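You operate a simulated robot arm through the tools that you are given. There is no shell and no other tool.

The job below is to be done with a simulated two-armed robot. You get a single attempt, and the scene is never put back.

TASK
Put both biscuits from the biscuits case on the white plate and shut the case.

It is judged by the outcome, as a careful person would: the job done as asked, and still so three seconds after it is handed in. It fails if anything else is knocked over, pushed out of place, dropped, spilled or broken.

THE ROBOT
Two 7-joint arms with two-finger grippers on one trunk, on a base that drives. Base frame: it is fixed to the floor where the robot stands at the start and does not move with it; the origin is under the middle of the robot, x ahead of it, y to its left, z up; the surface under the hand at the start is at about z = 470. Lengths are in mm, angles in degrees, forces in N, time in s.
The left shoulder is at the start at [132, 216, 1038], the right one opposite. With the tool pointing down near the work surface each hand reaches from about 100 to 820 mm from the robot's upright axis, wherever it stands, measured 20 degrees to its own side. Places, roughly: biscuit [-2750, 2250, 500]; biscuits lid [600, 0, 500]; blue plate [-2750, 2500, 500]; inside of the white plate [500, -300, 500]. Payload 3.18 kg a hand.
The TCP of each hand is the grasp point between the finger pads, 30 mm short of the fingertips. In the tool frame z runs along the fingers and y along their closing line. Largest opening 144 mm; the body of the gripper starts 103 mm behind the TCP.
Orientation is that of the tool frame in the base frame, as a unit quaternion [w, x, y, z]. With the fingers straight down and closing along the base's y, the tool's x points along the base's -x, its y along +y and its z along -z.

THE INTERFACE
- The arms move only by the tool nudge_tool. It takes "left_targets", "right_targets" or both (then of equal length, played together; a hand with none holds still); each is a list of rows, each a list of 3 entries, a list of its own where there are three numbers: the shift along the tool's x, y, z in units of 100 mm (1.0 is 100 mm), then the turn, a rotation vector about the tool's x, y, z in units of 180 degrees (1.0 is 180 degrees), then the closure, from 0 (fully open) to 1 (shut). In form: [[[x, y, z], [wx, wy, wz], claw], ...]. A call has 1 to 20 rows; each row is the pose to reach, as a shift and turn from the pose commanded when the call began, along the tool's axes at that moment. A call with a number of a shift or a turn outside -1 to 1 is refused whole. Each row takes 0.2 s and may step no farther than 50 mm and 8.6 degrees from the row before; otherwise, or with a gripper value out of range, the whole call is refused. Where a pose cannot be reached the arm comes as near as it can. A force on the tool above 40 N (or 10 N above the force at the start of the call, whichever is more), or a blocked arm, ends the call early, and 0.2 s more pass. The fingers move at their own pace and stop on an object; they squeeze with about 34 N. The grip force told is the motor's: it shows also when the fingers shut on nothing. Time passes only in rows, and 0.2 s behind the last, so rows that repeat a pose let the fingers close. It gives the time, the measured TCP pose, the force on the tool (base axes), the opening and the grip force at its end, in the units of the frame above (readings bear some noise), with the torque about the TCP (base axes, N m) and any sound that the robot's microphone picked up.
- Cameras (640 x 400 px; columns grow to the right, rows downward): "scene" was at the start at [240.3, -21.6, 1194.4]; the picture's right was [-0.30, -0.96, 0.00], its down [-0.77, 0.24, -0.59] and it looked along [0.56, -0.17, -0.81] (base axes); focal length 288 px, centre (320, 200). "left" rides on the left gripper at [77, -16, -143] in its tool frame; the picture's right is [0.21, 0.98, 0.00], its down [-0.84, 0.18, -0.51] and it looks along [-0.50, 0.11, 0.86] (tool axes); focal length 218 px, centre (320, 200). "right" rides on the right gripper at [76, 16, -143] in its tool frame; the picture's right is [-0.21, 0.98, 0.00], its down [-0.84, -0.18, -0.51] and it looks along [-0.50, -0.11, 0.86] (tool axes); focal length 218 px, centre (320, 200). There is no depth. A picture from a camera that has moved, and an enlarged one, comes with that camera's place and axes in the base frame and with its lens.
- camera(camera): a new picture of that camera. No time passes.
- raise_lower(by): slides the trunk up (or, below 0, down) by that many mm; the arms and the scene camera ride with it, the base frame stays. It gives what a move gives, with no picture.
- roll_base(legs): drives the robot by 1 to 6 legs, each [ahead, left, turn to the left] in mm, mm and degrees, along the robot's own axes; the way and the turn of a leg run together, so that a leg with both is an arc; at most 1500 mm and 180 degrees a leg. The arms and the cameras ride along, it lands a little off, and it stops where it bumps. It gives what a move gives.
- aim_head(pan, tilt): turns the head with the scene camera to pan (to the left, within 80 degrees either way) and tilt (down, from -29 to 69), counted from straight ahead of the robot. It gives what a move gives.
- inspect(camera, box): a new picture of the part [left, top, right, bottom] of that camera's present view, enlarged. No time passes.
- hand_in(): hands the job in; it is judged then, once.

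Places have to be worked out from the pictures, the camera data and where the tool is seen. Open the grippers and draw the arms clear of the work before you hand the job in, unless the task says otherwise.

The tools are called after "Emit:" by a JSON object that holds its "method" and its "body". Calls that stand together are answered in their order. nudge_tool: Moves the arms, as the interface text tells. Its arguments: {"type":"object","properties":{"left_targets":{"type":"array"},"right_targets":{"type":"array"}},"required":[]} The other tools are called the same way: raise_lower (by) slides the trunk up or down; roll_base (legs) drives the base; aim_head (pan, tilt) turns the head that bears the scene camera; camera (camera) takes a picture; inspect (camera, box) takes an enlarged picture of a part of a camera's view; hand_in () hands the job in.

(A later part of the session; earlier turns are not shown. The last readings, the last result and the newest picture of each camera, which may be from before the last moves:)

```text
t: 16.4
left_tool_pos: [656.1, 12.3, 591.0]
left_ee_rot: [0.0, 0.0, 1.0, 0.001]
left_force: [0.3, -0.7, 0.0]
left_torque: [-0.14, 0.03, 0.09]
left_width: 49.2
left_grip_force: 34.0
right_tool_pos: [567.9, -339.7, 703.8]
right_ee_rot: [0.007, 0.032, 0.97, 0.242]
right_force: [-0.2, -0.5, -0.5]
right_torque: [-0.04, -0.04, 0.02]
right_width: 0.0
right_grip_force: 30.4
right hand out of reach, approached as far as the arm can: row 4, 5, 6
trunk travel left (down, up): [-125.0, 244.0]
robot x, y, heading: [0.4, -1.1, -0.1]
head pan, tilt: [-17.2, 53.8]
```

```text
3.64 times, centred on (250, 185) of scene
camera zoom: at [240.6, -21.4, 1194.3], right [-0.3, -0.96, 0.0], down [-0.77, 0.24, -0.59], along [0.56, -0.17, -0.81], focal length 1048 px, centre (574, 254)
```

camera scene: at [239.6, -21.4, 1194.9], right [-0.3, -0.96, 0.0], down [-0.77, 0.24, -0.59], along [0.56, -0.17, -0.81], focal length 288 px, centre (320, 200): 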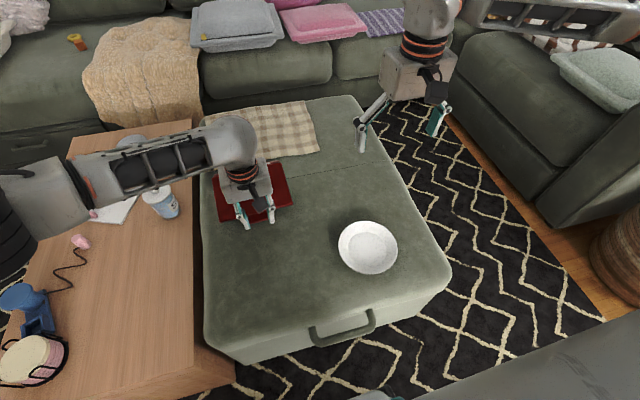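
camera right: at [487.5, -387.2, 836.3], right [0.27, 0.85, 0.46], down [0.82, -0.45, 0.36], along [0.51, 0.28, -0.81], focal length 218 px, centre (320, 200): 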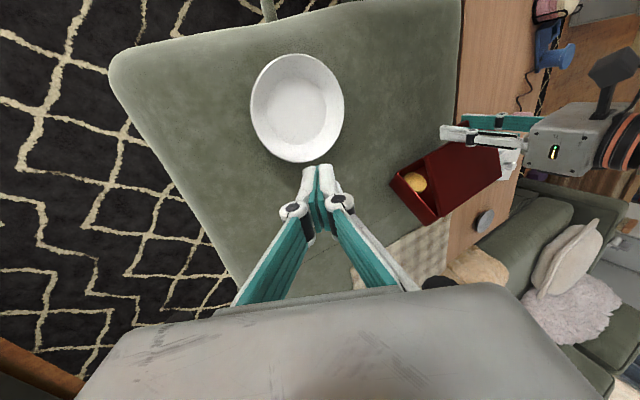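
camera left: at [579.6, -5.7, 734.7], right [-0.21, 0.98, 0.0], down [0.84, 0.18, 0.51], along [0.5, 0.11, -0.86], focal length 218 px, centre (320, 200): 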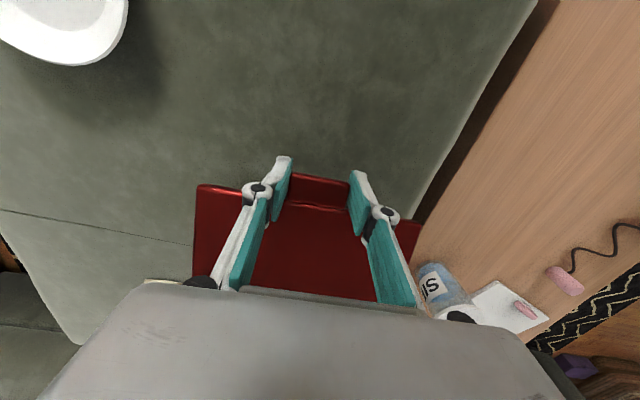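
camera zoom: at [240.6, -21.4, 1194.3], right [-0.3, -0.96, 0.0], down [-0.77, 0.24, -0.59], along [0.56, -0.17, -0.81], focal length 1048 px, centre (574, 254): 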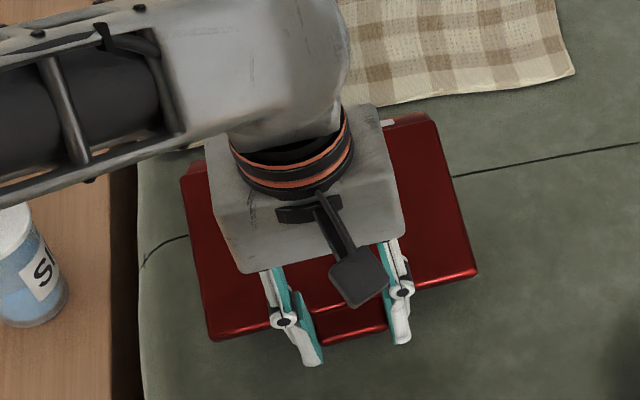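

The lid is held rigidly at about −13° to the tool. The base rests on its front-bottom edge at about (767, 470), tilted roughly 54° rear-up, and the biscuit is still inside. I'll lower the hinge around that edge with the tool upright, so the base swings flat and closes up against the lid.

Emit:
{"method": "nudge_tool", "body": {"left_targets": [[[-0.07, 0, 0.015], [0, 0, 0], 0.75], [[-0.143, 0, 0.038], [0, 0, 0], 0.75], [[-0.21, 0, 0.063], [0, 0, 0], 0.75], [[-0.28, 0, 0.091], [0, 0, 0], 0.75], [[-0.345, 0, 0.124], [0, 0, 0], 0.75], [[-0.412, 0, 0.158], [0, 0, 0], 0.75], [[-0.475, 0, 0.197], [0, 0, 0], 0.75], [[-0.536, 0, 0.238], [0, 0, 0], 0.75], [[-0.536, 0, 0.238], [0, 0, 0], 0.75]]}}

Emit:
{"method": "inspect", "body": {"camera": "right", "box": [360, 100, 560, 240]}}

Emit:
{"method": "camera", "body": {"camera": "left"}}

```text
t: 18.4
left_tool_pos: [709.9, 10.9, 567.6]
left_ee_rot: [0.0, 0.0, 1.0, 0.0]
left_force: [1.8, -0.9, 0.0]
left_torque: [0.06, 0.07, -0.07]
left_width: 48.8
left_grip_force: 34.3
right_tool_pos: [567.2, -339.7, 703.4]
right_ee_rot: [0.007, 0.033, 0.969, 0.244]
right_force: [-0.6, 0.5, -0.7]
right_torque: [0.03, 0.02, 0.04]
right_width: 0.0
right_grip_force: 30.9
trunk travel left (down, up): [-125.0, 244.0]
robot x, y, heading: [-2.4, 0.8, 0.1]
head pan, tilt: [-17.2, 53.8]
```

```text
2.86 times, centred on (460, 170) of right
camera zoom: at [487.5, -387.2, 836.4], right [0.27, 0.85, 0.46], down [0.82, -0.45, 0.36], along [0.51, 0.28, -0.81], focal length 624 px, centre (-80, 286)
```

zoom: 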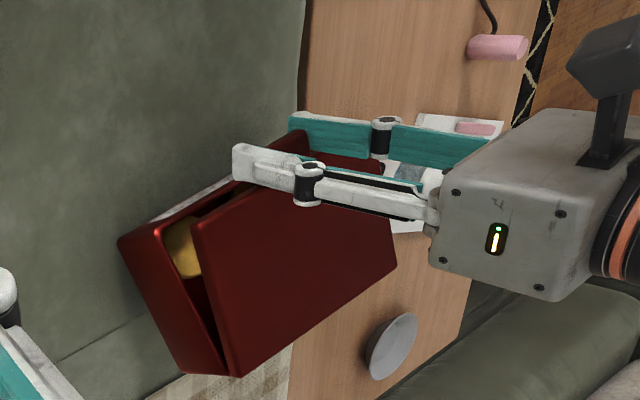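

```text
taken
camera left: at [633.8, -5.9, 711.2], right [-0.21, 0.98, 0.0], down [0.84, 0.18, 0.51], along [0.5, 0.11, -0.86], focal length 218 px, centre (320, 200)
```

left: 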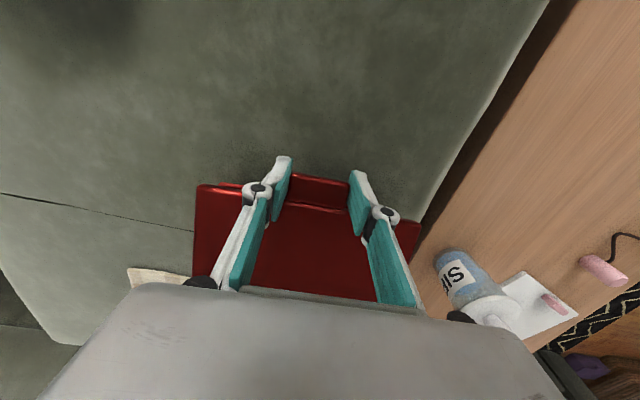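

The base is swinging down and closing up as planned. I'll continue to the closing point.

Emit:
{"method": "nudge_tool", "body": {"left_targets": [[[-0.057, 0, 0.046], [0, 0, 0], 0.75], [[-0.114, 0, 0.093], [0, 0, 0], 0.75], [[-0.167, 0, 0.145], [0, 0, 0], 0.75], [[-0.219, 0, 0.198], [0, 0, 0], 0.75], [[-0.25, 0, 0.235], [0, 0, 0], 0.75], [[-0.28, 0, 0.275], [0, 0, 0], 0.75], [[-0.28, 0, 0.275], [0, 0, 0], 0.75]]}}

Emit:
{"method": "inspect", "body": {"camera": "right", "box": [360, 100, 560, 240]}}

Emit:
{"method": "inspect", "body": {"camera": "scene", "box": [160, 80, 340, 230]}}

```text
t: 20.0
left_tool_pos: [734.4, 15.5, 545.0]
left_ee_rot: [0.001, -0.002, 1.0, 0.0]
left_force: [0.3, 0.2, -3.3]
left_torque: [-0.15, 0.44, -0.02]
left_width: 48.7
left_grip_force: 34.3
left hand out of reach, approached as far as the arm can: row 5, 6, 7
right_tool_pos: [567.4, -339.8, 703.7]
right_ee_rot: [0.006, 0.033, 0.969, 0.243]
right_force: [-0.2, -0.2, 0.5]
right_torque: [-0.01, 0.0, 0.01]
right_width: 0.0
right_grip_force: 30.4
trunk travel left (down, up): [-125.0, 244.0]
robot x, y, heading: [-0.1, -4.4, -0.1]
head pan, tilt: [-17.2, 53.8]
```

```text
2.86 times, centred on (460, 170) of right
camera zoom: at [487.6, -387.1, 836.2], right [0.27, 0.85, 0.46], down [0.82, -0.45, 0.36], along [0.51, 0.28, -0.81], focal length 624 px, centre (-80, 286)
```

zoom: 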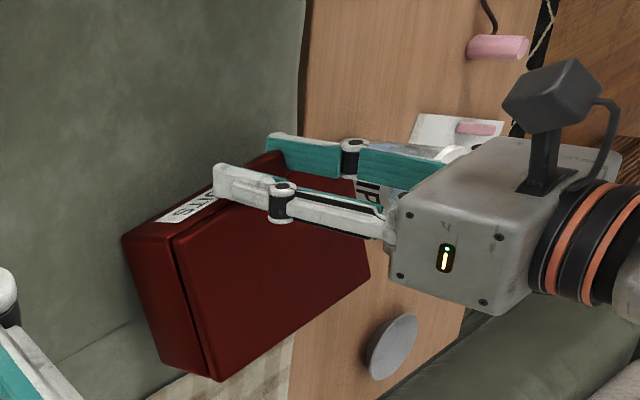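

```text
2.67 times, centred on (250, 155) of scene
camera zoom: at [240.7, -21.5, 1194.2], right [-0.3, -0.96, 0.0], down [-0.77, 0.24, -0.59], along [0.56, -0.17, -0.81], focal length 769 px, centre (507, 320)
```

zoom: 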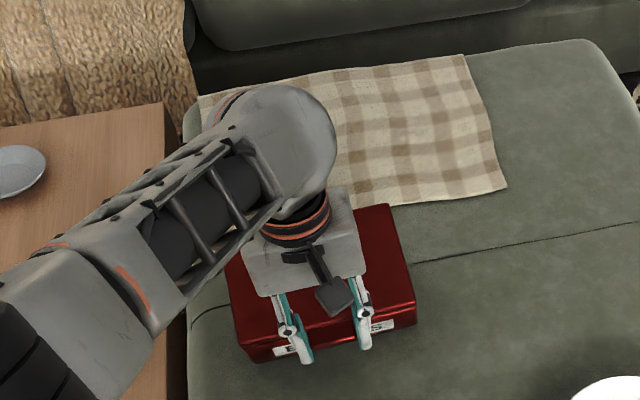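

The case is closed again. It is held nose-down at about 15°, with its front-bottom edge on the ottoman near x≈767 and the rear a few cm up. The arm is at its reach limit, so I'll open the fingers and let the rear settle.

Emit:
{"method": "nudge_tool", "body": {"left_targets": [[[0, 0, 0], [0, 0, 0], 0.7], [[0, 0, 0], [0, 0, 0], 0.62], [[0, 0, 0], [0, 0, 0], 0.6], [[0, 0, 0], [0, 0, 0], 0.6]]}}

Emit:
{"method": "inspect", "body": {"camera": "right", "box": [360, 100, 560, 240]}}

Emit:
{"method": "inspect", "body": {"camera": "scene", "box": [160, 80, 340, 230]}}

Emit:
{"method": "camera", "body": {"camera": "left"}}

```text
t: 21.0
left_tool_pos: [733.3, 16.0, 546.5]
left_ee_rot: [0.0, 0.0, 1.0, 0.0]
left_force: [-0.2, 0.4, 0.6]
left_torque: [-0.01, -0.01, -0.01]
left_width: 57.4
left_grip_force: 0.1
right_tool_pos: [567.7, -339.8, 703.1]
right_ee_rot: [0.006, 0.032, 0.969, 0.243]
right_force: [0.8, -0.3, -0.6]
right_torque: [0.0, -0.02, 0.01]
right_width: 0.0
right_grip_force: 30.8
trunk travel left (down, up): [-125.0, 244.0]
robot x, y, heading: [-2.2, -1.8, -0.1]
head pan, tilt: [-17.2, 53.8]
```

```text
2.86 times, centred on (460, 170) of right
camera zoom: at [487.4, -387.1, 836.5], right [0.27, 0.85, 0.46], down [0.82, -0.45, 0.36], along [0.51, 0.28, -0.81], focal length 624 px, centre (-80, 286)
```

zoom: 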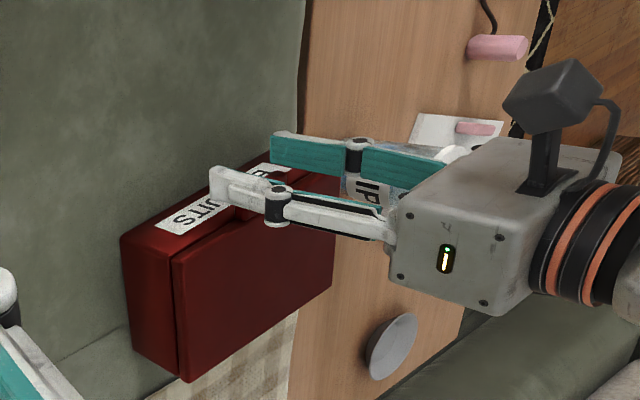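

```text
2.67 times, centred on (250, 155) of scene
camera zoom: at [240.4, -21.6, 1194.4], right [-0.3, -0.96, 0.0], down [-0.77, 0.24, -0.59], along [0.56, -0.17, -0.81], focal length 769 px, centre (507, 320)
```

zoom: 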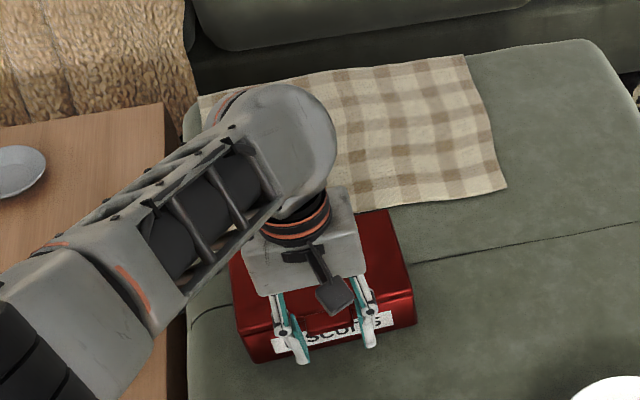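

```text
taken
camera left: at [656.8, -0.8, 689.3], right [-0.21, 0.98, 0.0], down [0.84, 0.18, 0.51], along [0.5, 0.11, -0.86], focal length 218 px, centre (320, 200)
```

left: 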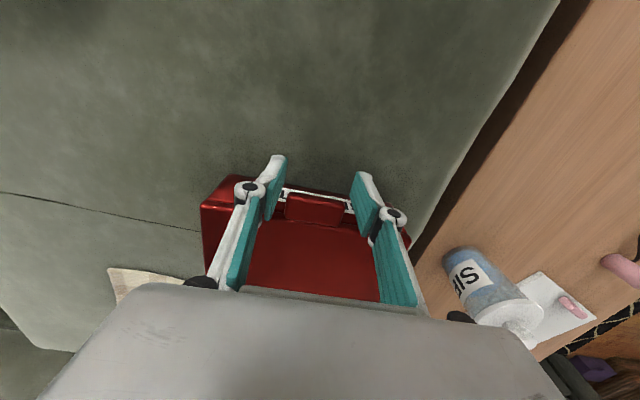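

The case settled flat and closed, and nothing else was disturbed. It sits about 260 mm too far from the robot, so I'll back the left hand off, lower the trunk for reach, and then pull the case back by its tab.

Emit:
{"method": "nudge_tool", "body": {"left_targets": [[[0.05, 0, -0.2], [0, 0, 0], 0.4], [[0.1, 0, -0.6], [0, 0, 0], 0.4], [[0.4, 0, -1.0], [0, 0, 0], 0.4], [[0.8, 0, -1.0], [0, 0, 0], 0.4], [[0.8, 0, -1.0], [0, 0, 0], 0.4]]}}

Emit:
{"method": "raise_lower", "body": {"by": -80}}

Emit:
{"method": "camera", "body": {"camera": "left"}}

Emit:
{"method": "camera", "body": {"camera": "scene"}}

Emit:
{"method": "camera", "body": {"camera": "right"}}

```text
t: 22.2
left_tool_pos: [653.2, 17.9, 646.2]
left_ee_rot: [0.0, -0.002, 1.0, 0.001]
left_force: [0.2, -0.3, -0.1]
left_torque: [-0.01, 0.0, 0.02]
left_width: 86.3
left_grip_force: 0.1
right_tool_pos: [566.3, -339.7, 703.7]
right_ee_rot: [0.006, 0.033, 0.969, 0.243]
right_force: [0.0, -0.1, -0.7]
right_torque: [-0.02, 0.01, 0.0]
right_width: 0.1
right_grip_force: 31.0
trunk travel left (down, up): [-125.0, 244.0]
robot x, y, heading: [1.1, -1.8, -0.2]
head pan, tilt: [-17.2, 53.8]
```

```text
t: 23.4
left_tool_pos: [653.5, 16.4, 568.3]
left_ee_rot: [0.002, -0.001, 1.0, -0.001]
left_force: [-0.1, 0.1, 0.6]
left_torque: [0.0, 0.0, 0.05]
left_width: 86.5
left_grip_force: 0.0
right_tool_pos: [567.9, -340.8, 627.2]
right_ee_rot: [0.009, 0.032, 0.969, 0.243]
right_force: [-0.1, 0.1, 0.2]
right_torque: [-0.05, -0.02, -0.03]
right_width: 0.2
right_grip_force: 30.7
trunk travel left (down, up): [-45.0, 324.0]
robot x, y, heading: [-0.5, 2.0, -0.2]
head pan, tilt: [-17.2, 53.8]
```

```text
taken
camera left: at [576.7, -0.8, 710.9], right [-0.21, 0.98, 0.0], down [0.84, 0.18, 0.51], along [0.5, 0.11, -0.86], focal length 218 px, centre (320, 200)
```

left: 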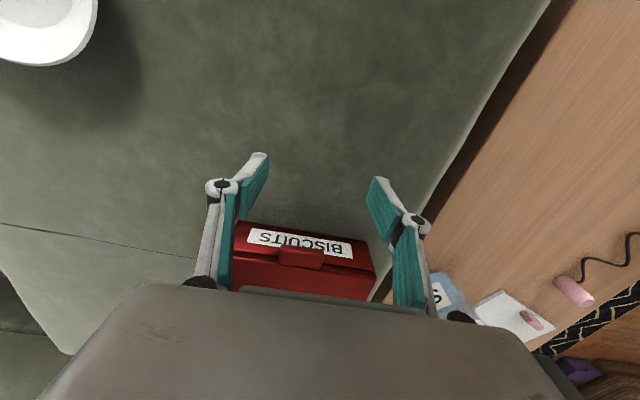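

```text
taken
camera scene: at [323.7, -21.5, 1090.8], right [-0.3, -0.96, 0.0], down [-0.77, 0.24, -0.59], along [0.56, -0.17, -0.81], focal length 288 px, centre (320, 200)
```

scene: 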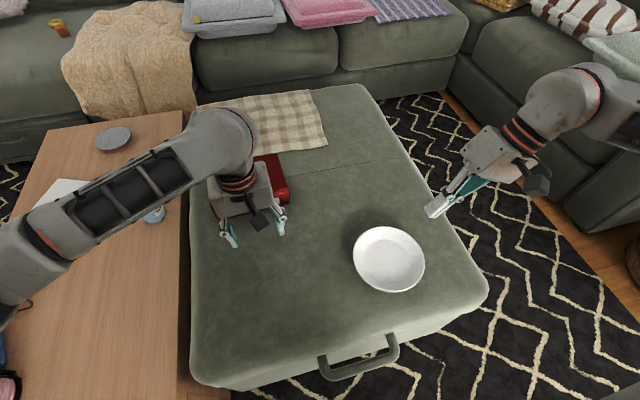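

```text
taken
camera right: at [486.7, -388.0, 760.0], right [0.27, 0.85, 0.46], down [0.81, -0.45, 0.36], along [0.52, 0.28, -0.81], focal length 218 px, centre (320, 200)
```

right: 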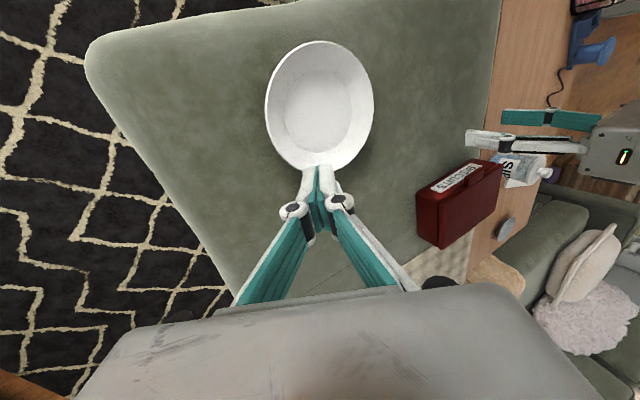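

Emit:
{"method": "inspect", "body": {"camera": "left", "box": [200, 200, 420, 310]}}

Emit:
{"method": "inspect", "body": {"camera": "right", "box": [390, 130, 530, 260]}}

Emit:
{"method": "inspect", "body": {"camera": "scene", "box": [190, 120, 330, 250]}}

```text
2.91 times, centred on (310, 255) of left
camera zoom: at [576.7, -0.8, 710.9], right [-0.21, 0.98, 0.0], down [0.84, 0.18, 0.51], along [0.5, 0.11, -0.86], focal length 635 px, centre (349, 40)
```

zoom: 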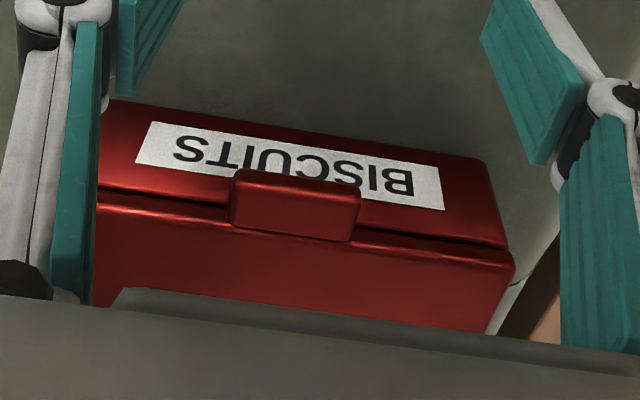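

```text
3.08 times, centred on (460, 195) of right
camera zoom: at [486.7, -388.0, 760.0], right [0.27, 0.85, 0.46], down [0.81, -0.45, 0.36], along [0.52, 0.28, -0.81], focal length 672 px, centre (-111, 215)
```

zoom: 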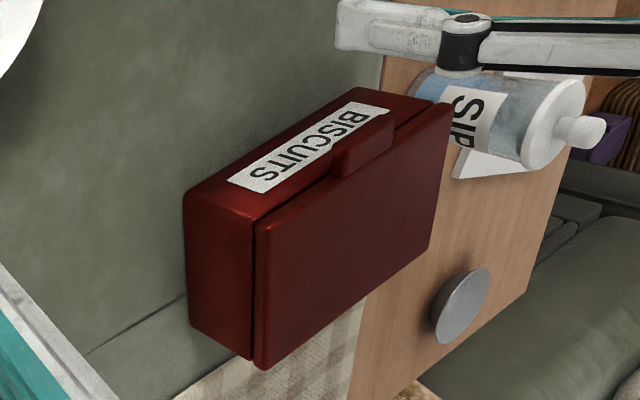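

```text
3.08 times, centred on (260, 185) of scene
camera zoom: at [323.7, -21.5, 1090.8], right [-0.3, -0.96, 0.0], down [-0.77, 0.24, -0.59], along [0.56, -0.17, -0.81], focal length 887 px, centre (505, 246)
```

zoom: 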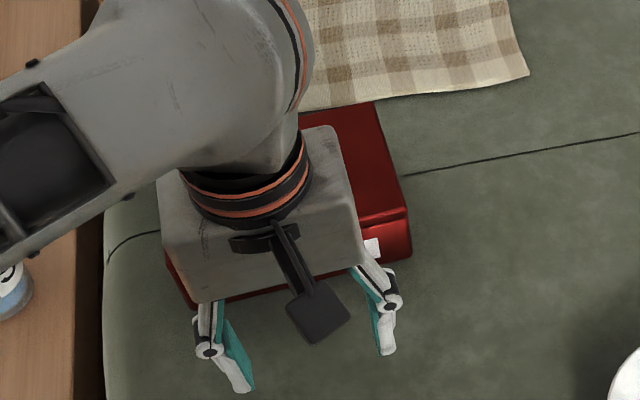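

The tab is now at about x 770–788, y −6 to 46. I'll move the left hand forward above it, keeping just clear of the lid front.

Emit:
{"method": "nudge_tool", "body": {"left_targets": [[[-0.4, 0.02, 0], [0, 0, 0], 0.4], [[-0.8, 0.03, 0], [0, 0, 0], 0.4], [[-1.0, 0.03, 0], [0, 0, 0], 0.4], [[-1.0, 0.03, 0], [0, 0, 0], 0.4]]}}

Emit:
{"method": "nudge_tool", "body": {"left_targets": [[[-0.1, 0.0, 0.05], [0, 0, 0], 0.4], [[-0.14, 0.0, 0.2], [0, 0, 0], 0.4], [[-0.14, 0.0, 0.2], [0, 0, 0], 0.4]]}}

Emit:
{"method": "camera", "body": {"camera": "left"}}

Emit:
{"method": "inspect", "body": {"camera": "right", "box": [390, 130, 530, 260]}}

```text
t: 24.4
left_tool_pos: [755.0, 18.2, 564.8]
left_ee_rot: [0.0, 0.0, 1.0, 0.0]
left_force: [-0.2, 0.3, -0.5]
left_torque: [0.02, 0.01, 0.03]
left_width: 86.5
left_grip_force: 0.1
right_tool_pos: [566.4, -338.7, 625.1]
right_ee_rot: [0.006, 0.033, 0.969, 0.244]
right_force: [0.2, 0.4, 0.6]
right_torque: [-0.03, 0.03, 0.01]
right_width: 0.2
right_grip_force: 30.3
trunk travel left (down, up): [-45.0, 324.0]
robot x, y, heading: [-1.0, 3.4, 0.1]
head pan, tilt: [-17.2, 53.8]
```

```text
t: 25.0
left_tool_pos: [771.9, 20.4, 565.0]
left_ee_rot: [0.011, 0.0, 1.0, 0.001]
left_force: [2.3, 6.4, 10.9]
left_torque: [-0.7, 0.32, -0.03]
left_width: 0.1
left_grip_force: 10.4
right_tool_pos: [567.5, -340.3, 628.5]
right_ee_rot: [0.009, 0.03, 0.969, 0.243]
right_force: [-0.6, 0.6, 0.0]
right_torque: [-0.05, 0.02, 0.01]
right_width: 0.1
right_grip_force: 30.8
trunk travel left (down, up): [-45.0, 324.0]
robot x, y, heading: [-3.5, 0.8, 0.4]
head pan, tilt: [-17.2, 53.8]
stopped in row 2 (left hand): the force on the tool passed its limit at 44 N (the readings are from after the stop); the commanded pose is now the measured one
```

```text
taken
camera left: at [693.6, 3.8, 705.5], right [-0.21, 0.98, 0.0], down [0.83, 0.18, 0.53], along [0.51, 0.11, -0.85], focal length 218 px, centre (320, 200)
```

left: 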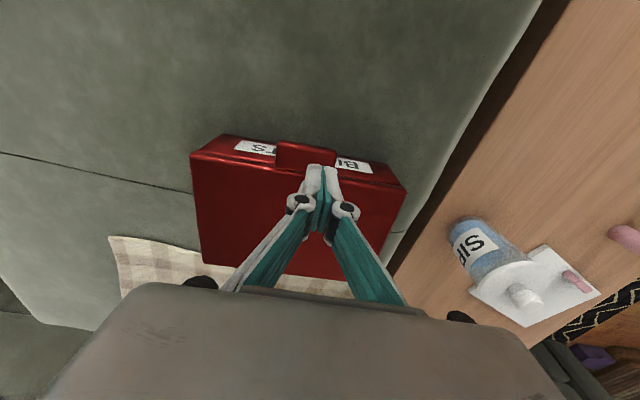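

```text
3.08 times, centred on (460, 195) of right
camera zoom: at [486.3, -386.9, 761.5], right [0.26, 0.85, 0.46], down [0.81, -0.45, 0.36], along [0.52, 0.28, -0.81], focal length 672 px, centre (-111, 215)
```

zoom: 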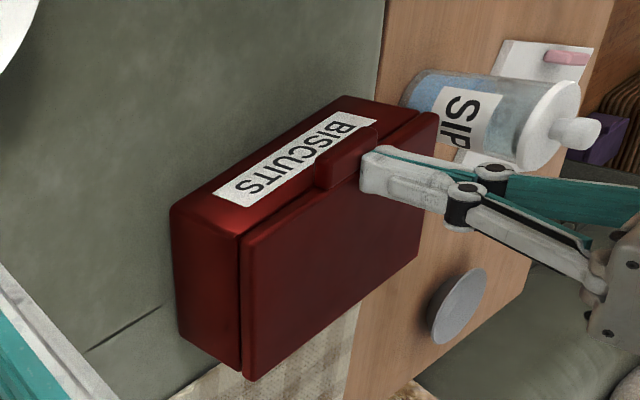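

The left hand met the lid's top edge and stopped, with its fingers now shut. This nearer view puts the tab at x≈754–775, y −22 to 30, closer than I had judged. I'll lift, reopen and look again.

Emit:
{"method": "nudge_tool", "body": {"left_targets": [[[0.0, 0, -0.15], [0, 0, 0], 1.0], [[0.0, 0, -0.3], [0, 0, 0], 1.0], [[0.2, 0, -0.4], [0, 0, 0], 0.7], [[0.4, 0, -0.4], [0, 0, 0], 0.4], [[0.4, 0, -0.4], [0, 0, 0], 0.4]]}}

Emit:
{"method": "camera", "body": {"camera": "left"}}

Emit:
{"method": "inspect", "body": {"camera": "left", "box": [180, 160, 420, 310]}}

Emit:
{"method": "camera", "body": {"camera": "scene"}}

```text
t: 26.2
left_tool_pos: [731.4, 17.9, 595.2]
left_ee_rot: [0.004, 0.001, 1.0, -0.001]
left_force: [-0.1, -0.3, 0.5]
left_torque: [-0.03, -0.01, 0.01]
left_width: 86.3
left_grip_force: 0.1
right_tool_pos: [566.8, -341.2, 624.6]
right_ee_rot: [0.006, 0.033, 0.969, 0.244]
right_force: [0.1, -0.3, 0.0]
right_torque: [0.0, 0.01, 0.0]
right_width: 0.1
right_grip_force: 30.3
trunk travel left (down, up): [-45.0, 324.0]
robot x, y, heading: [-1.6, 1.6, 0.0]
head pan, tilt: [-17.2, 53.8]
```

```text
taken
camera left: at [653.1, 2.0, 738.1], right [-0.21, 0.98, 0.0], down [0.84, 0.18, 0.51], along [0.5, 0.11, -0.86], focal length 218 px, centre (320, 200)
```

left: 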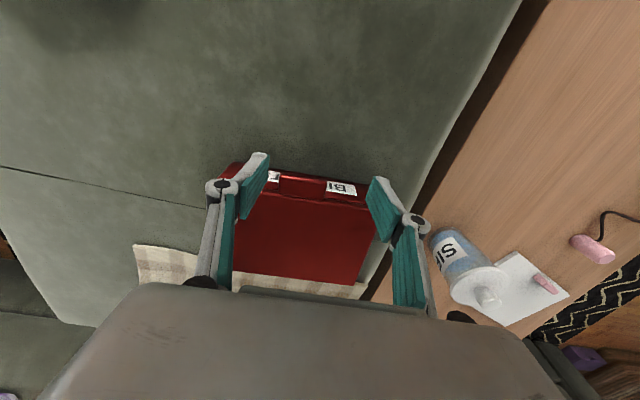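

```text
2.67 times, centred on (300, 235) of left
camera zoom: at [653.1, 2.0, 738.1], right [-0.21, 0.98, 0.0], down [0.84, 0.18, 0.51], along [0.5, 0.11, -0.86], focal length 582 px, centre (373, 107)
```

zoom: 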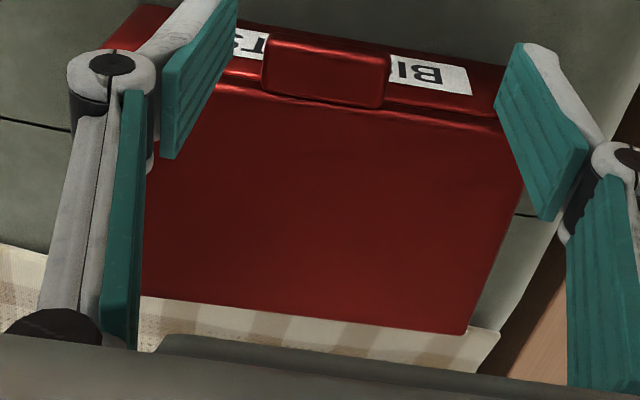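

```text
taken
camera scene: at [324.7, -21.4, 1090.0], right [-0.29, -0.96, 0.0], down [-0.77, 0.24, -0.59], along [0.56, -0.17, -0.81], focal length 288 px, centre (320, 200)
```

scene: 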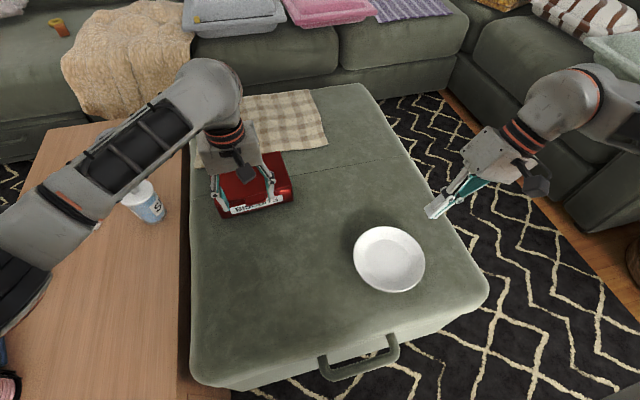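

The tab is now at x≈761–780, y −18 to 34, with the lid front at x≈780. I'll come down at x≈758 and y≈8, stopping short for a check before closing.

Emit:
{"method": "nudge_tool", "body": {"left_targets": [[[-0.1, -0.05, 0.1], [0, 0, 0], 0.4], [[-0.2, -0.1, 0.25], [0, 0, 0], 0.4], [[-0.26, -0.1, 0.4], [0, 0, 0], 0.4], [[-0.26, -0.1, 0.55], [0, 0, 0], 0.4], [[-0.26, -0.1, 0.55], [0, 0, 0], 0.4]]}}

Emit:
{"method": "inspect", "body": {"camera": "left", "box": [180, 100, 420, 250]}}

Emit:
{"method": "inspect", "body": {"camera": "right", "box": [390, 130, 530, 260]}}

```text
t: 27.4
left_tool_pos: [756.7, 9.8, 540.6]
left_ee_rot: [0.004, 0.0, 1.0, 0.0]
left_force: [-0.6, 0.1, 0.1]
left_torque: [-0.01, 0.02, 0.01]
left_width: 86.3
left_grip_force: 0.0
right_tool_pos: [565.8, -340.2, 625.6]
right_ee_rot: [0.006, 0.033, 0.97, 0.243]
right_force: [0.1, 0.2, -0.2]
right_torque: [-0.03, 0.02, 0.0]
right_width: 0.1
right_grip_force: 30.2
trunk travel left (down, up): [-45.0, 324.0]
robot x, y, heading: [3.7, -0.3, 0.0]
head pan, tilt: [-17.2, 53.8]
```

```text
2.67 times, centred on (300, 175) of left
camera zoom: at [679.4, -7.1, 683.5], right [-0.21, 0.98, 0.0], down [0.84, 0.18, 0.51], along [0.5, 0.11, -0.86], focal length 582 px, centre (373, 267)
```

zoom: 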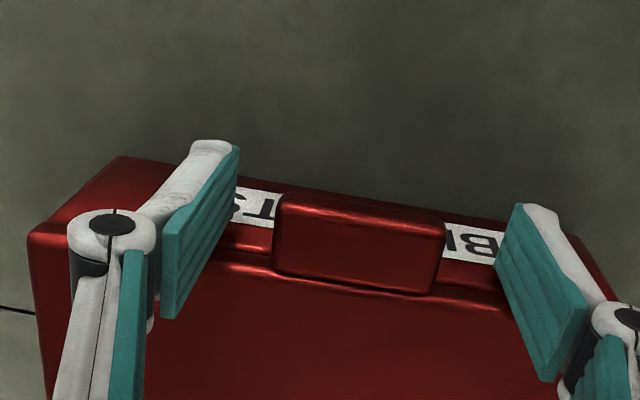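

```text
3.08 times, centred on (460, 195) of right
camera zoom: at [487.1, -387.7, 758.3], right [0.27, 0.85, 0.46], down [0.82, -0.45, 0.36], along [0.51, 0.28, -0.81], focal length 672 px, centre (-111, 215)
```

zoom: 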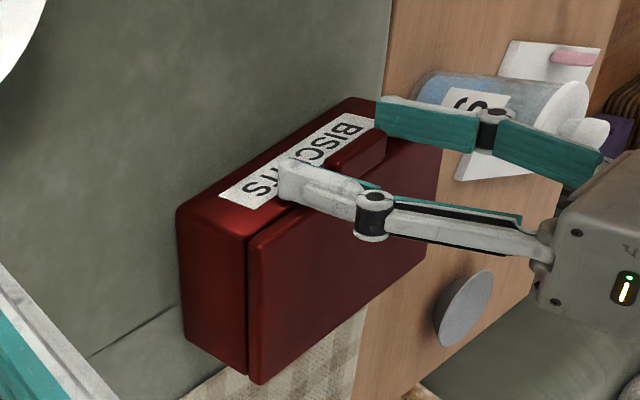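

The tab lies between the fingers at x≈760–779. I'll go down the last 20 mm and close.

Emit:
{"method": "nudge_tool", "body": {"left_targets": [[[-0.03, -0.01, 0.1], [0, 0, 0], 0.4], [[-0.03, -0.01, 0.2], [0, 0, 0], 0.4], [[-0.03, -0.01, 0.2], [0, 0, 0], 0.6], [[-0.03, -0.01, 0.2], [0, 0, 0], 0.72], [[-0.03, -0.01, 0.2], [0, 0, 0], 0.75], [[-0.03, -0.01, 0.2], [0, 0, 0], 0.75]]}}

Emit:
{"method": "inspect", "body": {"camera": "left", "box": [180, 100, 420, 250]}}

```text
t: 28.8
left_tool_pos: [759.2, 6.4, 520.2]
left_ee_rot: [0.004, 0.0, 1.0, 0.0]
left_force: [0.9, -1.4, 0.3]
left_torque: [-0.18, 0.0, 0.18]
left_width: 47.5
left_grip_force: 33.9
right_tool_pos: [566.9, -339.2, 625.0]
right_ee_rot: [0.007, 0.032, 0.969, 0.243]
right_force: [-0.6, 0.5, 0.1]
right_torque: [0.02, 0.0, 0.0]
right_width: 0.0
right_grip_force: 30.3
trunk travel left (down, up): [-45.0, 324.0]
robot x, y, heading: [-0.9, -1.8, -0.1]
head pan, tilt: [-17.2, 53.8]
```

```text
2.67 times, centred on (300, 175) of left
camera zoom: at [681.6, -9.1, 662.9], right [-0.21, 0.98, 0.0], down [0.84, 0.18, 0.51], along [0.5, 0.1, -0.86], focal length 582 px, centre (373, 267)
```

zoom: 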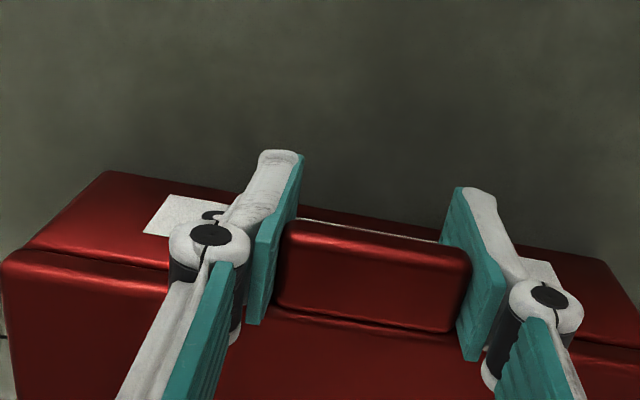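

The tab is gripped. I'll pull the case straight back along −x at constant height.

Emit:
{"method": "nudge_tool", "body": {"left_targets": [[[0.1, 0, 0.0], [0, 0, 0], 0.75], [[0.2, 0, 0.0], [0, 0, 0], 0.75], [[0.3, 0, 0.0], [0, 0, 0], 0.75], [[0.4, 0, 0.0], [0, 0, 0], 0.75], [[0.5, 0, 0.0], [0, 0, 0], 0.75], [[0.5, 0, 0.0], [0, 0, 0], 0.75]]}}

Emit:
{"method": "inspect", "body": {"camera": "right", "box": [390, 130, 530, 260]}}

Emit:
{"method": "camera", "body": {"camera": "left"}}

```text
t: 30.2
left_tool_pos: [709.9, 8.9, 520.7]
left_ee_rot: [0.005, 0.0, 1.0, -0.001]
left_force: [1.4, -1.1, 1.4]
left_torque: [0.06, -0.08, -0.06]
left_width: 47.4
left_grip_force: 34.0
right_tool_pos: [566.3, -338.8, 624.5]
right_ee_rot: [0.007, 0.032, 0.969, 0.244]
right_force: [-1.1, -0.1, -0.6]
right_torque: [0.02, 0.01, 0.01]
right_width: 0.0
right_grip_force: 31.0
trunk travel left (down, up): [-45.0, 324.0]
robot x, y, heading: [2.4, 0.0, -0.1]
head pan, tilt: [-17.2, 53.8]
```

```text
3.08 times, centred on (460, 195) of right
camera zoom: at [487.2, -387.7, 758.2], right [0.27, 0.85, 0.46], down [0.82, -0.45, 0.36], along [0.51, 0.28, -0.81], focal length 672 px, centre (-111, 215)
```

zoom: 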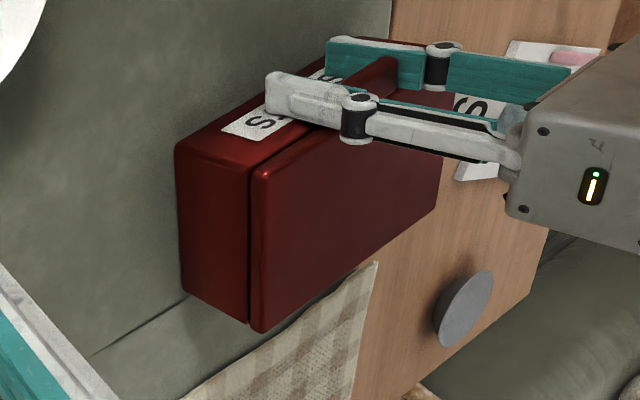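

```text
taken
camera left: at [632.4, -8.0, 662.8], right [-0.21, 0.98, 0.0], down [0.84, 0.18, 0.51], along [0.5, 0.1, -0.86], focal length 218 px, centre (320, 200)
```

left: 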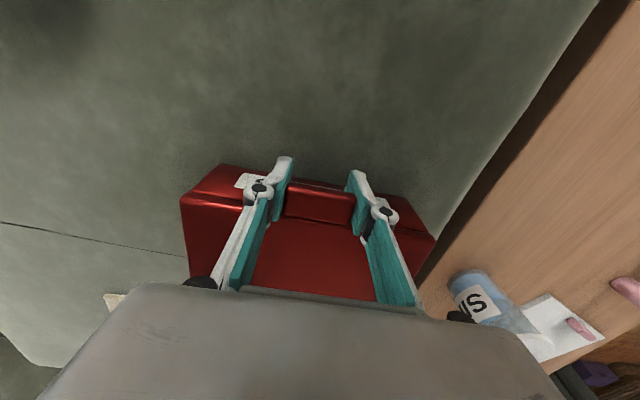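

The case slides flat and closed. I'll keep pulling it back toward its original spot (TCP x≈480).

Emit:
{"method": "nudge_tool", "body": {"left_targets": [[[0.1, 0, 0.0], [0, 0, 0], 0.75], [[0.22, 0, 0.0], [0, 0, 0], 0.75], [[0.34, 0.01, 0.0], [0, 0, 0], 0.75], [[0.46, 0.01, 0.0], [0, 0, 0], 0.75], [[0.58, 0.01, 0.0], [0, 0, 0], 0.75], [[0.7, 0.01, 0.0], [0, 0, 0], 0.75], [[0.82, 0.01, 0.0], [0, 0, 0], 0.75], [[0.92, 0.01, 0.0], [0, 0, 0], 0.75], [[1.0, 0.01, 0.0], [0, 0, 0], 0.75]]}}

Emit:
{"method": "nudge_tool", "body": {"left_targets": [[[0.1, 0, 0.0], [0, 0, 0], 0.75], [[0.22, 0, 0.0], [0, 0, 0], 0.75], [[0.34, 0.01, 0.0], [0, 0, 0], 0.75], [[0.46, 0.01, 0.0], [0, 0, 0], 0.75], [[0.58, 0.01, 0.0], [0, 0, 0], 0.75], [[0.7, 0.01, 0.0], [0, 0, 0], 0.75], [[0.82, 0.01, 0.0], [0, 0, 0], 0.75], [[0.92, 0.01, 0.0], [0, 0, 0], 0.75], [[0.98, 0.01, 0.0], [0, 0, 0], 0.75]]}}

Emit:
{"method": "camera", "body": {"camera": "scene"}}

Emit:
{"method": "camera", "body": {"camera": "left"}}

Emit:
{"method": "camera", "body": {"camera": "right"}}

```text
t: 32.2
left_tool_pos: [609.1, 9.0, 520.1]
left_ee_rot: [0.004, -0.001, 1.0, 0.0]
left_force: [6.0, 0.0, 9.3]
left_torque: [-0.02, -0.48, -0.06]
left_width: 47.5
left_grip_force: 33.1
right_tool_pos: [565.8, -339.8, 624.7]
right_ee_rot: [0.006, 0.032, 0.969, 0.244]
right_force: [0.5, -0.6, -0.1]
right_torque: [0.0, 0.0, -0.03]
right_width: 0.3
right_grip_force: 30.6
trunk travel left (down, up): [-45.0, 324.0]
robot x, y, heading: [-0.9, -1.5, 0.1]
head pan, tilt: [-17.2, 53.8]
```

```text
t: 34.2
left_tool_pos: [511.2, 9.6, 518.6]
left_ee_rot: [0.004, 0.0, 1.0, -0.001]
left_force: [10.6, -0.4, 19.2]
left_torque: [0.01, -0.46, 0.0]
left_width: 47.5
left_grip_force: 34.0
right_tool_pos: [566.6, -338.8, 626.6]
right_ee_rot: [0.006, 0.032, 0.969, 0.243]
right_force: [0.2, 0.7, -0.7]
right_torque: [0.01, 0.03, 0.0]
right_width: 0.1
right_grip_force: 30.5
trunk travel left (down, up): [-45.0, 324.0]
robot x, y, heading: [-1.1, -1.8, 0.1]
head pan, tilt: [-17.2, 53.8]
```

```text
taken
camera scene: at [324.1, -21.4, 1090.4], right [-0.29, -0.96, 0.0], down [-0.77, 0.24, -0.59], along [0.56, -0.17, -0.81], focal length 288 px, centre (320, 200)
```

scene: 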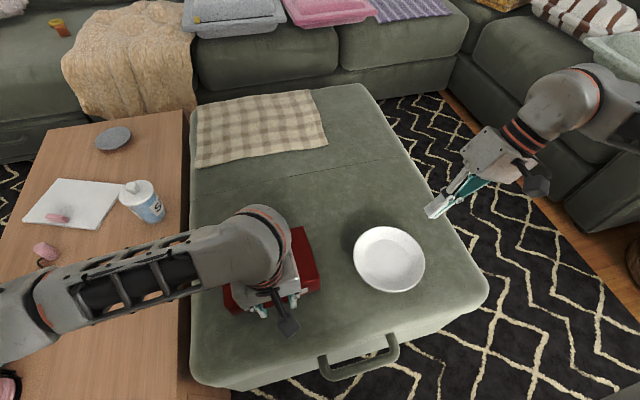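

```text
taken
camera left: at [434.6, -7.0, 660.8], right [-0.21, 0.98, 0.0], down [0.84, 0.18, 0.52], along [0.5, 0.1, -0.86], focal length 218 px, centre (320, 200)
```

left: 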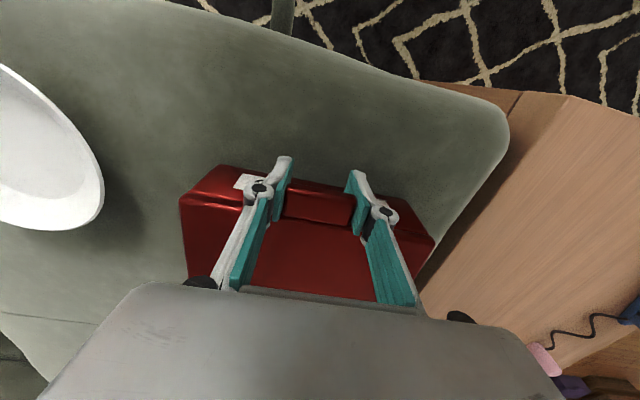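

```text
taken
camera right: at [486.8, -387.7, 758.6], right [0.27, 0.85, 0.46], down [0.82, -0.45, 0.36], along [0.51, 0.28, -0.81], focal length 218 px, centre (320, 200)
```

right: 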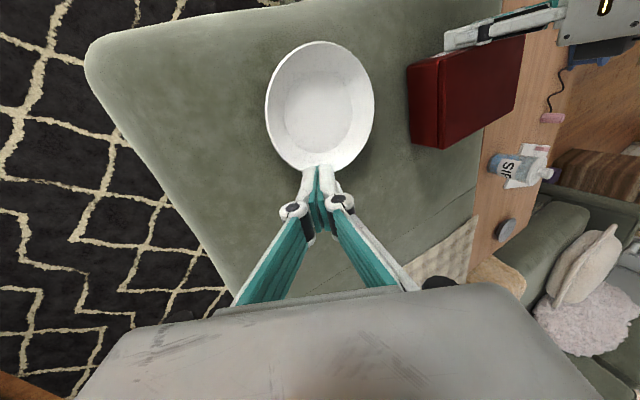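

The case is nearly home, though the downward press has grown to 19 N. I'll ease up 3 mm while pulling the last 31 mm.

Emit:
{"method": "nudge_tool", "body": {"left_targets": [[[0.0, 0, -0.03], [0, 0, 0], 0.75], [[0.1, 0, -0.03], [0, 0, 0], 0.75], [[0.2, 0.0, -0.03], [0, 0, 0], 0.75], [[0.31, 0.02, -0.03], [0, 0, 0], 0.75], [[0.31, 0.02, -0.03], [0, 0, 0], 0.75]]}}

Emit:
{"method": "inspect", "body": {"camera": "right", "box": [380, 0, 580, 150]}}

```text
t: 35.4
left_tool_pos: [480.1, 12.5, 518.9]
left_ee_rot: [0.002, 0.0, 1.0, 0.0]
left_force: [0.7, -0.9, 0.6]
left_torque: [0.14, 0.28, -0.15]
left_width: 47.4
left_grip_force: 34.2
right_tool_pos: [566.3, -340.5, 625.5]
right_ee_rot: [0.006, 0.033, 0.969, 0.244]
right_force: [-0.9, -0.1, -0.3]
right_torque: [-0.01, 0.0, 0.03]
right_width: 0.0
right_grip_force: 31.0
trunk travel left (down, up): [-45.0, 324.0]
robot x, y, heading: [-2.8, -3.0, -0.2]
head pan, tilt: [-17.2, 53.8]
```

```text
2.67 times, centred on (480, 75) of right
camera zoom: at [487.1, -387.7, 757.8], right [0.27, 0.85, 0.46], down [0.82, -0.45, 0.36], along [0.51, 0.28, -0.81], focal length 582 px, centre (-107, 533)
```

zoom: 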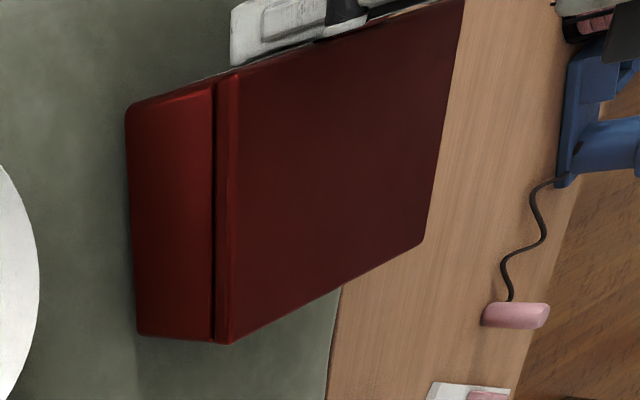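

The case is back at its original place, flat and closed. To open the lid this time I'll turn the tool with it about the hinge at roughly (626, 512), so nothing has to pivot in the grip. The first stage is 24°.

Emit:
{"method": "nudge_tool", "body": {"left_targets": [[[-0.004, 0, -0.076], [0, 0.0167, 0], 0.75], [[-0.015, 0, -0.152], [0, 0.0333, 0], 0.75], [[-0.029, 0, -0.227], [0, 0.05, 0], 0.75], [[-0.047, 0, -0.302], [0, 0.0667, 0], 0.75], [[-0.068, 0, -0.376], [0, 0.0833, 0], 0.75], [[-0.093, 0, -0.448], [0, 0.1, 0], 0.75], [[-0.122, 0, -0.519], [0, 0.1167, 0], 0.75], [[-0.155, 0, -0.588], [0, 0.1333, 0], 0.75], [[-0.155, 0, -0.588], [0, 0.1333, 0], 0.75]]}}

Emit:
{"method": "inspect", "body": {"camera": "right", "box": [380, 0, 620, 150]}}

Emit:
{"method": "camera", "body": {"camera": "left"}}

```text
t: 37.4
left_tool_pos: [494.6, 11.6, 580.0]
left_ee_rot: [-0.205, 0.0, 0.979, 0.0]
left_force: [1.1, 0.1, -0.2]
left_torque: [0.07, 0.3, -0.03]
left_width: 47.6
left_grip_force: 34.0
right_tool_pos: [567.0, -340.0, 624.2]
right_ee_rot: [0.006, 0.033, 0.969, 0.243]
right_force: [1.1, -0.1, -0.1]
right_torque: [-0.01, -0.02, -0.01]
right_width: 0.1
right_grip_force: 30.4
trunk travel left (down, up): [-45.0, 324.0]
robot x, y, heading: [-1.1, 3.8, -0.1]
head pan, tilt: [-17.2, 53.8]
```

```text
2.67 times, centred on (500, 75) of right
camera zoom: at [487.3, -387.7, 758.0], right [0.27, 0.85, 0.46], down [0.82, -0.45, 0.36], along [0.51, 0.28, -0.81], focal length 582 px, centre (-160, 533)
```

zoom: 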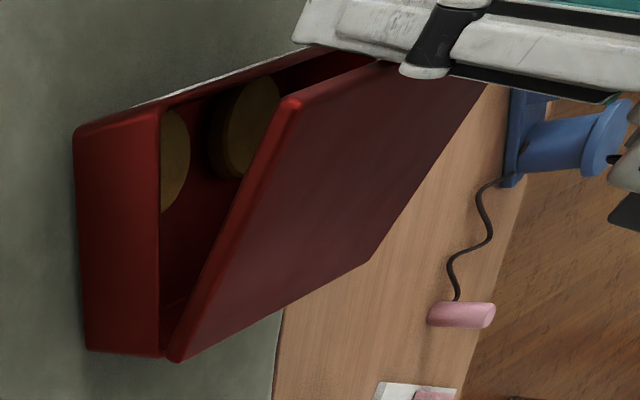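

```text
taken
camera left: at [482.5, -5.3, 741.7], right [-0.19, 0.98, 0.08], down [0.98, 0.18, 0.13], along [0.11, 0.11, -0.99], focal length 218 px, centre (320, 200)
```

left: 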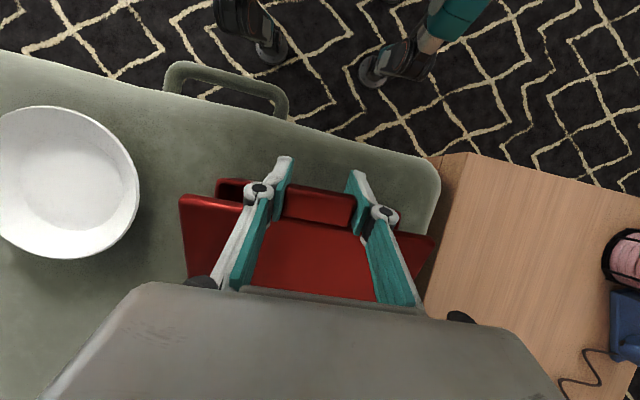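

The lid is opening with the base flat and both biscuits visible inside. The same motion repeats in the tool's own frame, so I'll continue another 42° to about 66°.

Emit:
{"method": "nudge_tool", "body": {"left_targets": [[[-0.004, 0, -0.076], [0, 0.0167, 0], 0.75], [[-0.015, 0, -0.152], [0, 0.0333, 0], 0.75], [[-0.029, 0, -0.227], [0, 0.05, 0], 0.75], [[-0.047, 0, -0.302], [0, 0.0667, 0], 0.75], [[-0.068, 0, -0.376], [0, 0.0833, 0], 0.75], [[-0.093, 0, -0.448], [0, 0.1, 0], 0.75], [[-0.122, 0, -0.519], [0, 0.1167, 0], 0.75], [[-0.155, 0, -0.588], [0, 0.1333, 0], 0.75], [[-0.191, 0, -0.655], [0, 0.15, 0], 0.75], [[-0.231, 0, -0.721], [0, 0.1667, 0], 0.75], [[-0.274, 0, -0.784], [0, 0.1833, 0], 0.75], [[-0.32, 0, -0.845], [0, 0.2, 0], 0.75], [[-0.369, 0, -0.903], [0, 0.2167, 0], 0.75], [[-0.422, 0, -0.959], [0, 0.2333, 0], 0.75], [[-0.422, 0, -0.959], [0, 0.2333, 0], 0.75]]}}

Emit:
{"method": "camera", "body": {"camera": "right"}}

Emit:
{"method": "inspect", "body": {"camera": "right", "box": [380, 0, 620, 150]}}

Emit:
{"method": "camera", "body": {"camera": "scene"}}

```text
t: 40.6
left_tool_pos: [543.4, 9.6, 623.3]
left_ee_rot: [-0.384, 0.008, 0.923, 0.0]
left_force: [-0.7, -0.2, -3.4]
left_torque: [0.17, 0.42, 0.09]
left_width: 47.6
left_grip_force: 34.5
left hand out of reach, approached as far as the arm can: row 8, 9, 10, 11, 12, 13, 14, 15
right_tool_pos: [566.5, -339.1, 624.5]
right_ee_rot: [0.007, 0.033, 0.969, 0.244]
right_force: [-1.1, -0.5, 0.4]
right_torque: [-0.01, -0.01, 0.05]
right_width: 0.0
right_grip_force: 31.0
trunk travel left (down, up): [-45.0, 324.0]
robot x, y, heading: [2.0, -2.6, -0.1]
head pan, tilt: [-17.2, 53.8]
```

```text
taken
camera right: at [487.3, -387.6, 757.9], right [0.27, 0.85, 0.46], down [0.82, -0.45, 0.36], along [0.51, 0.28, -0.81], focal length 218 px, centre (320, 200)
```

right: 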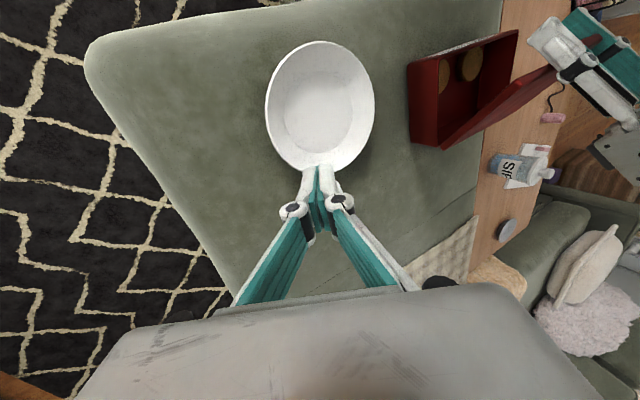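

```text
2.67 times, centred on (500, 75) of right
camera zoom: at [487.3, -387.6, 757.9], right [0.27, 0.85, 0.46], down [0.82, -0.45, 0.36], along [0.51, 0.28, -0.81], focal length 582 px, centre (-160, 533)
```

zoom: 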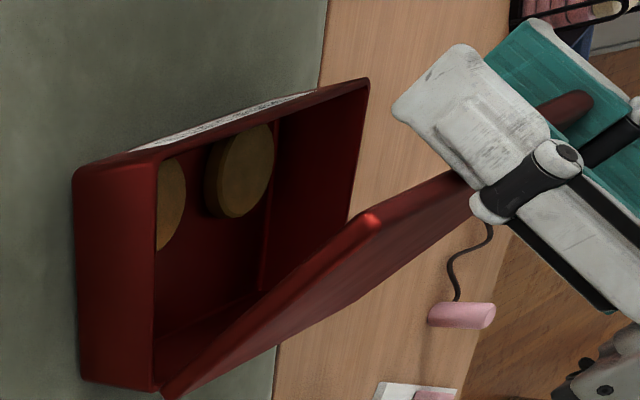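

```text
taken
camera scene: at [325.0, -21.3, 1089.9], right [-0.29, -0.96, 0.0], down [-0.77, 0.24, -0.59], along [0.56, -0.17, -0.81], focal length 288 px, centre (320, 200)
```

scene: 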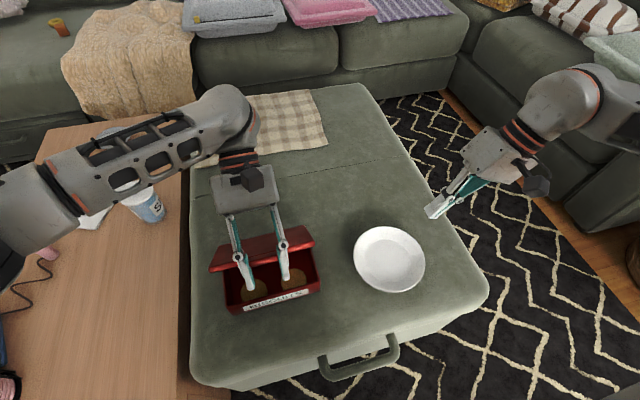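

The lid is at about 50°, and the left arm's tilt has reached its limit. The base is in place with both biscuits standing at its front. I'll bring the right hand upright with closed fingers to the front of the lid, so it can support the lid and push it over.

Emit:
{"method": "nudge_tool", "body": {"right_targets": [[[0.11, 0.19, 0.0], [0.0314, 0.001, -0.004], 1], [[0.22, 0.38, 0.0], [0.0628, 0.002, -0.008], 1], [[0.33, 0.57, 0.0], [0.0942, 0.002, -0.013], 1], [[0.44, 0.77, 0.01], [0.1256, 0.003, -0.017], 1], [[0.55, 0.96, 0.01], [0.157, 0.004, -0.021], 1], [[0.55, 0.96, 0.01], [0.157, 0.004, -0.021], 1]]}}

```text
t: 42.0
left_tool_pos: [543.7, 9.4, 623.7]
left_ee_rot: [-0.385, 0.011, 0.923, 0.001]
left_force: [1.0, -1.4, -3.4]
left_torque: [0.09, 0.16, -0.05]
left_width: 47.6
left_grip_force: 33.8
right_tool_pos: [519.2, -251.4, 667.5]
right_ee_rot: [0.0, -0.001, 1.0, -0.002]
right_force: [-0.4, 0.3, -0.8]
right_torque: [0.02, -0.02, 0.01]
right_width: 0.0
right_grip_force: 31.3
trunk travel left (down, up): [-45.0, 324.0]
robot x, y, heading: [0.7, 0.5, -0.0]
head pan, tilt: [-17.2, 53.8]
```

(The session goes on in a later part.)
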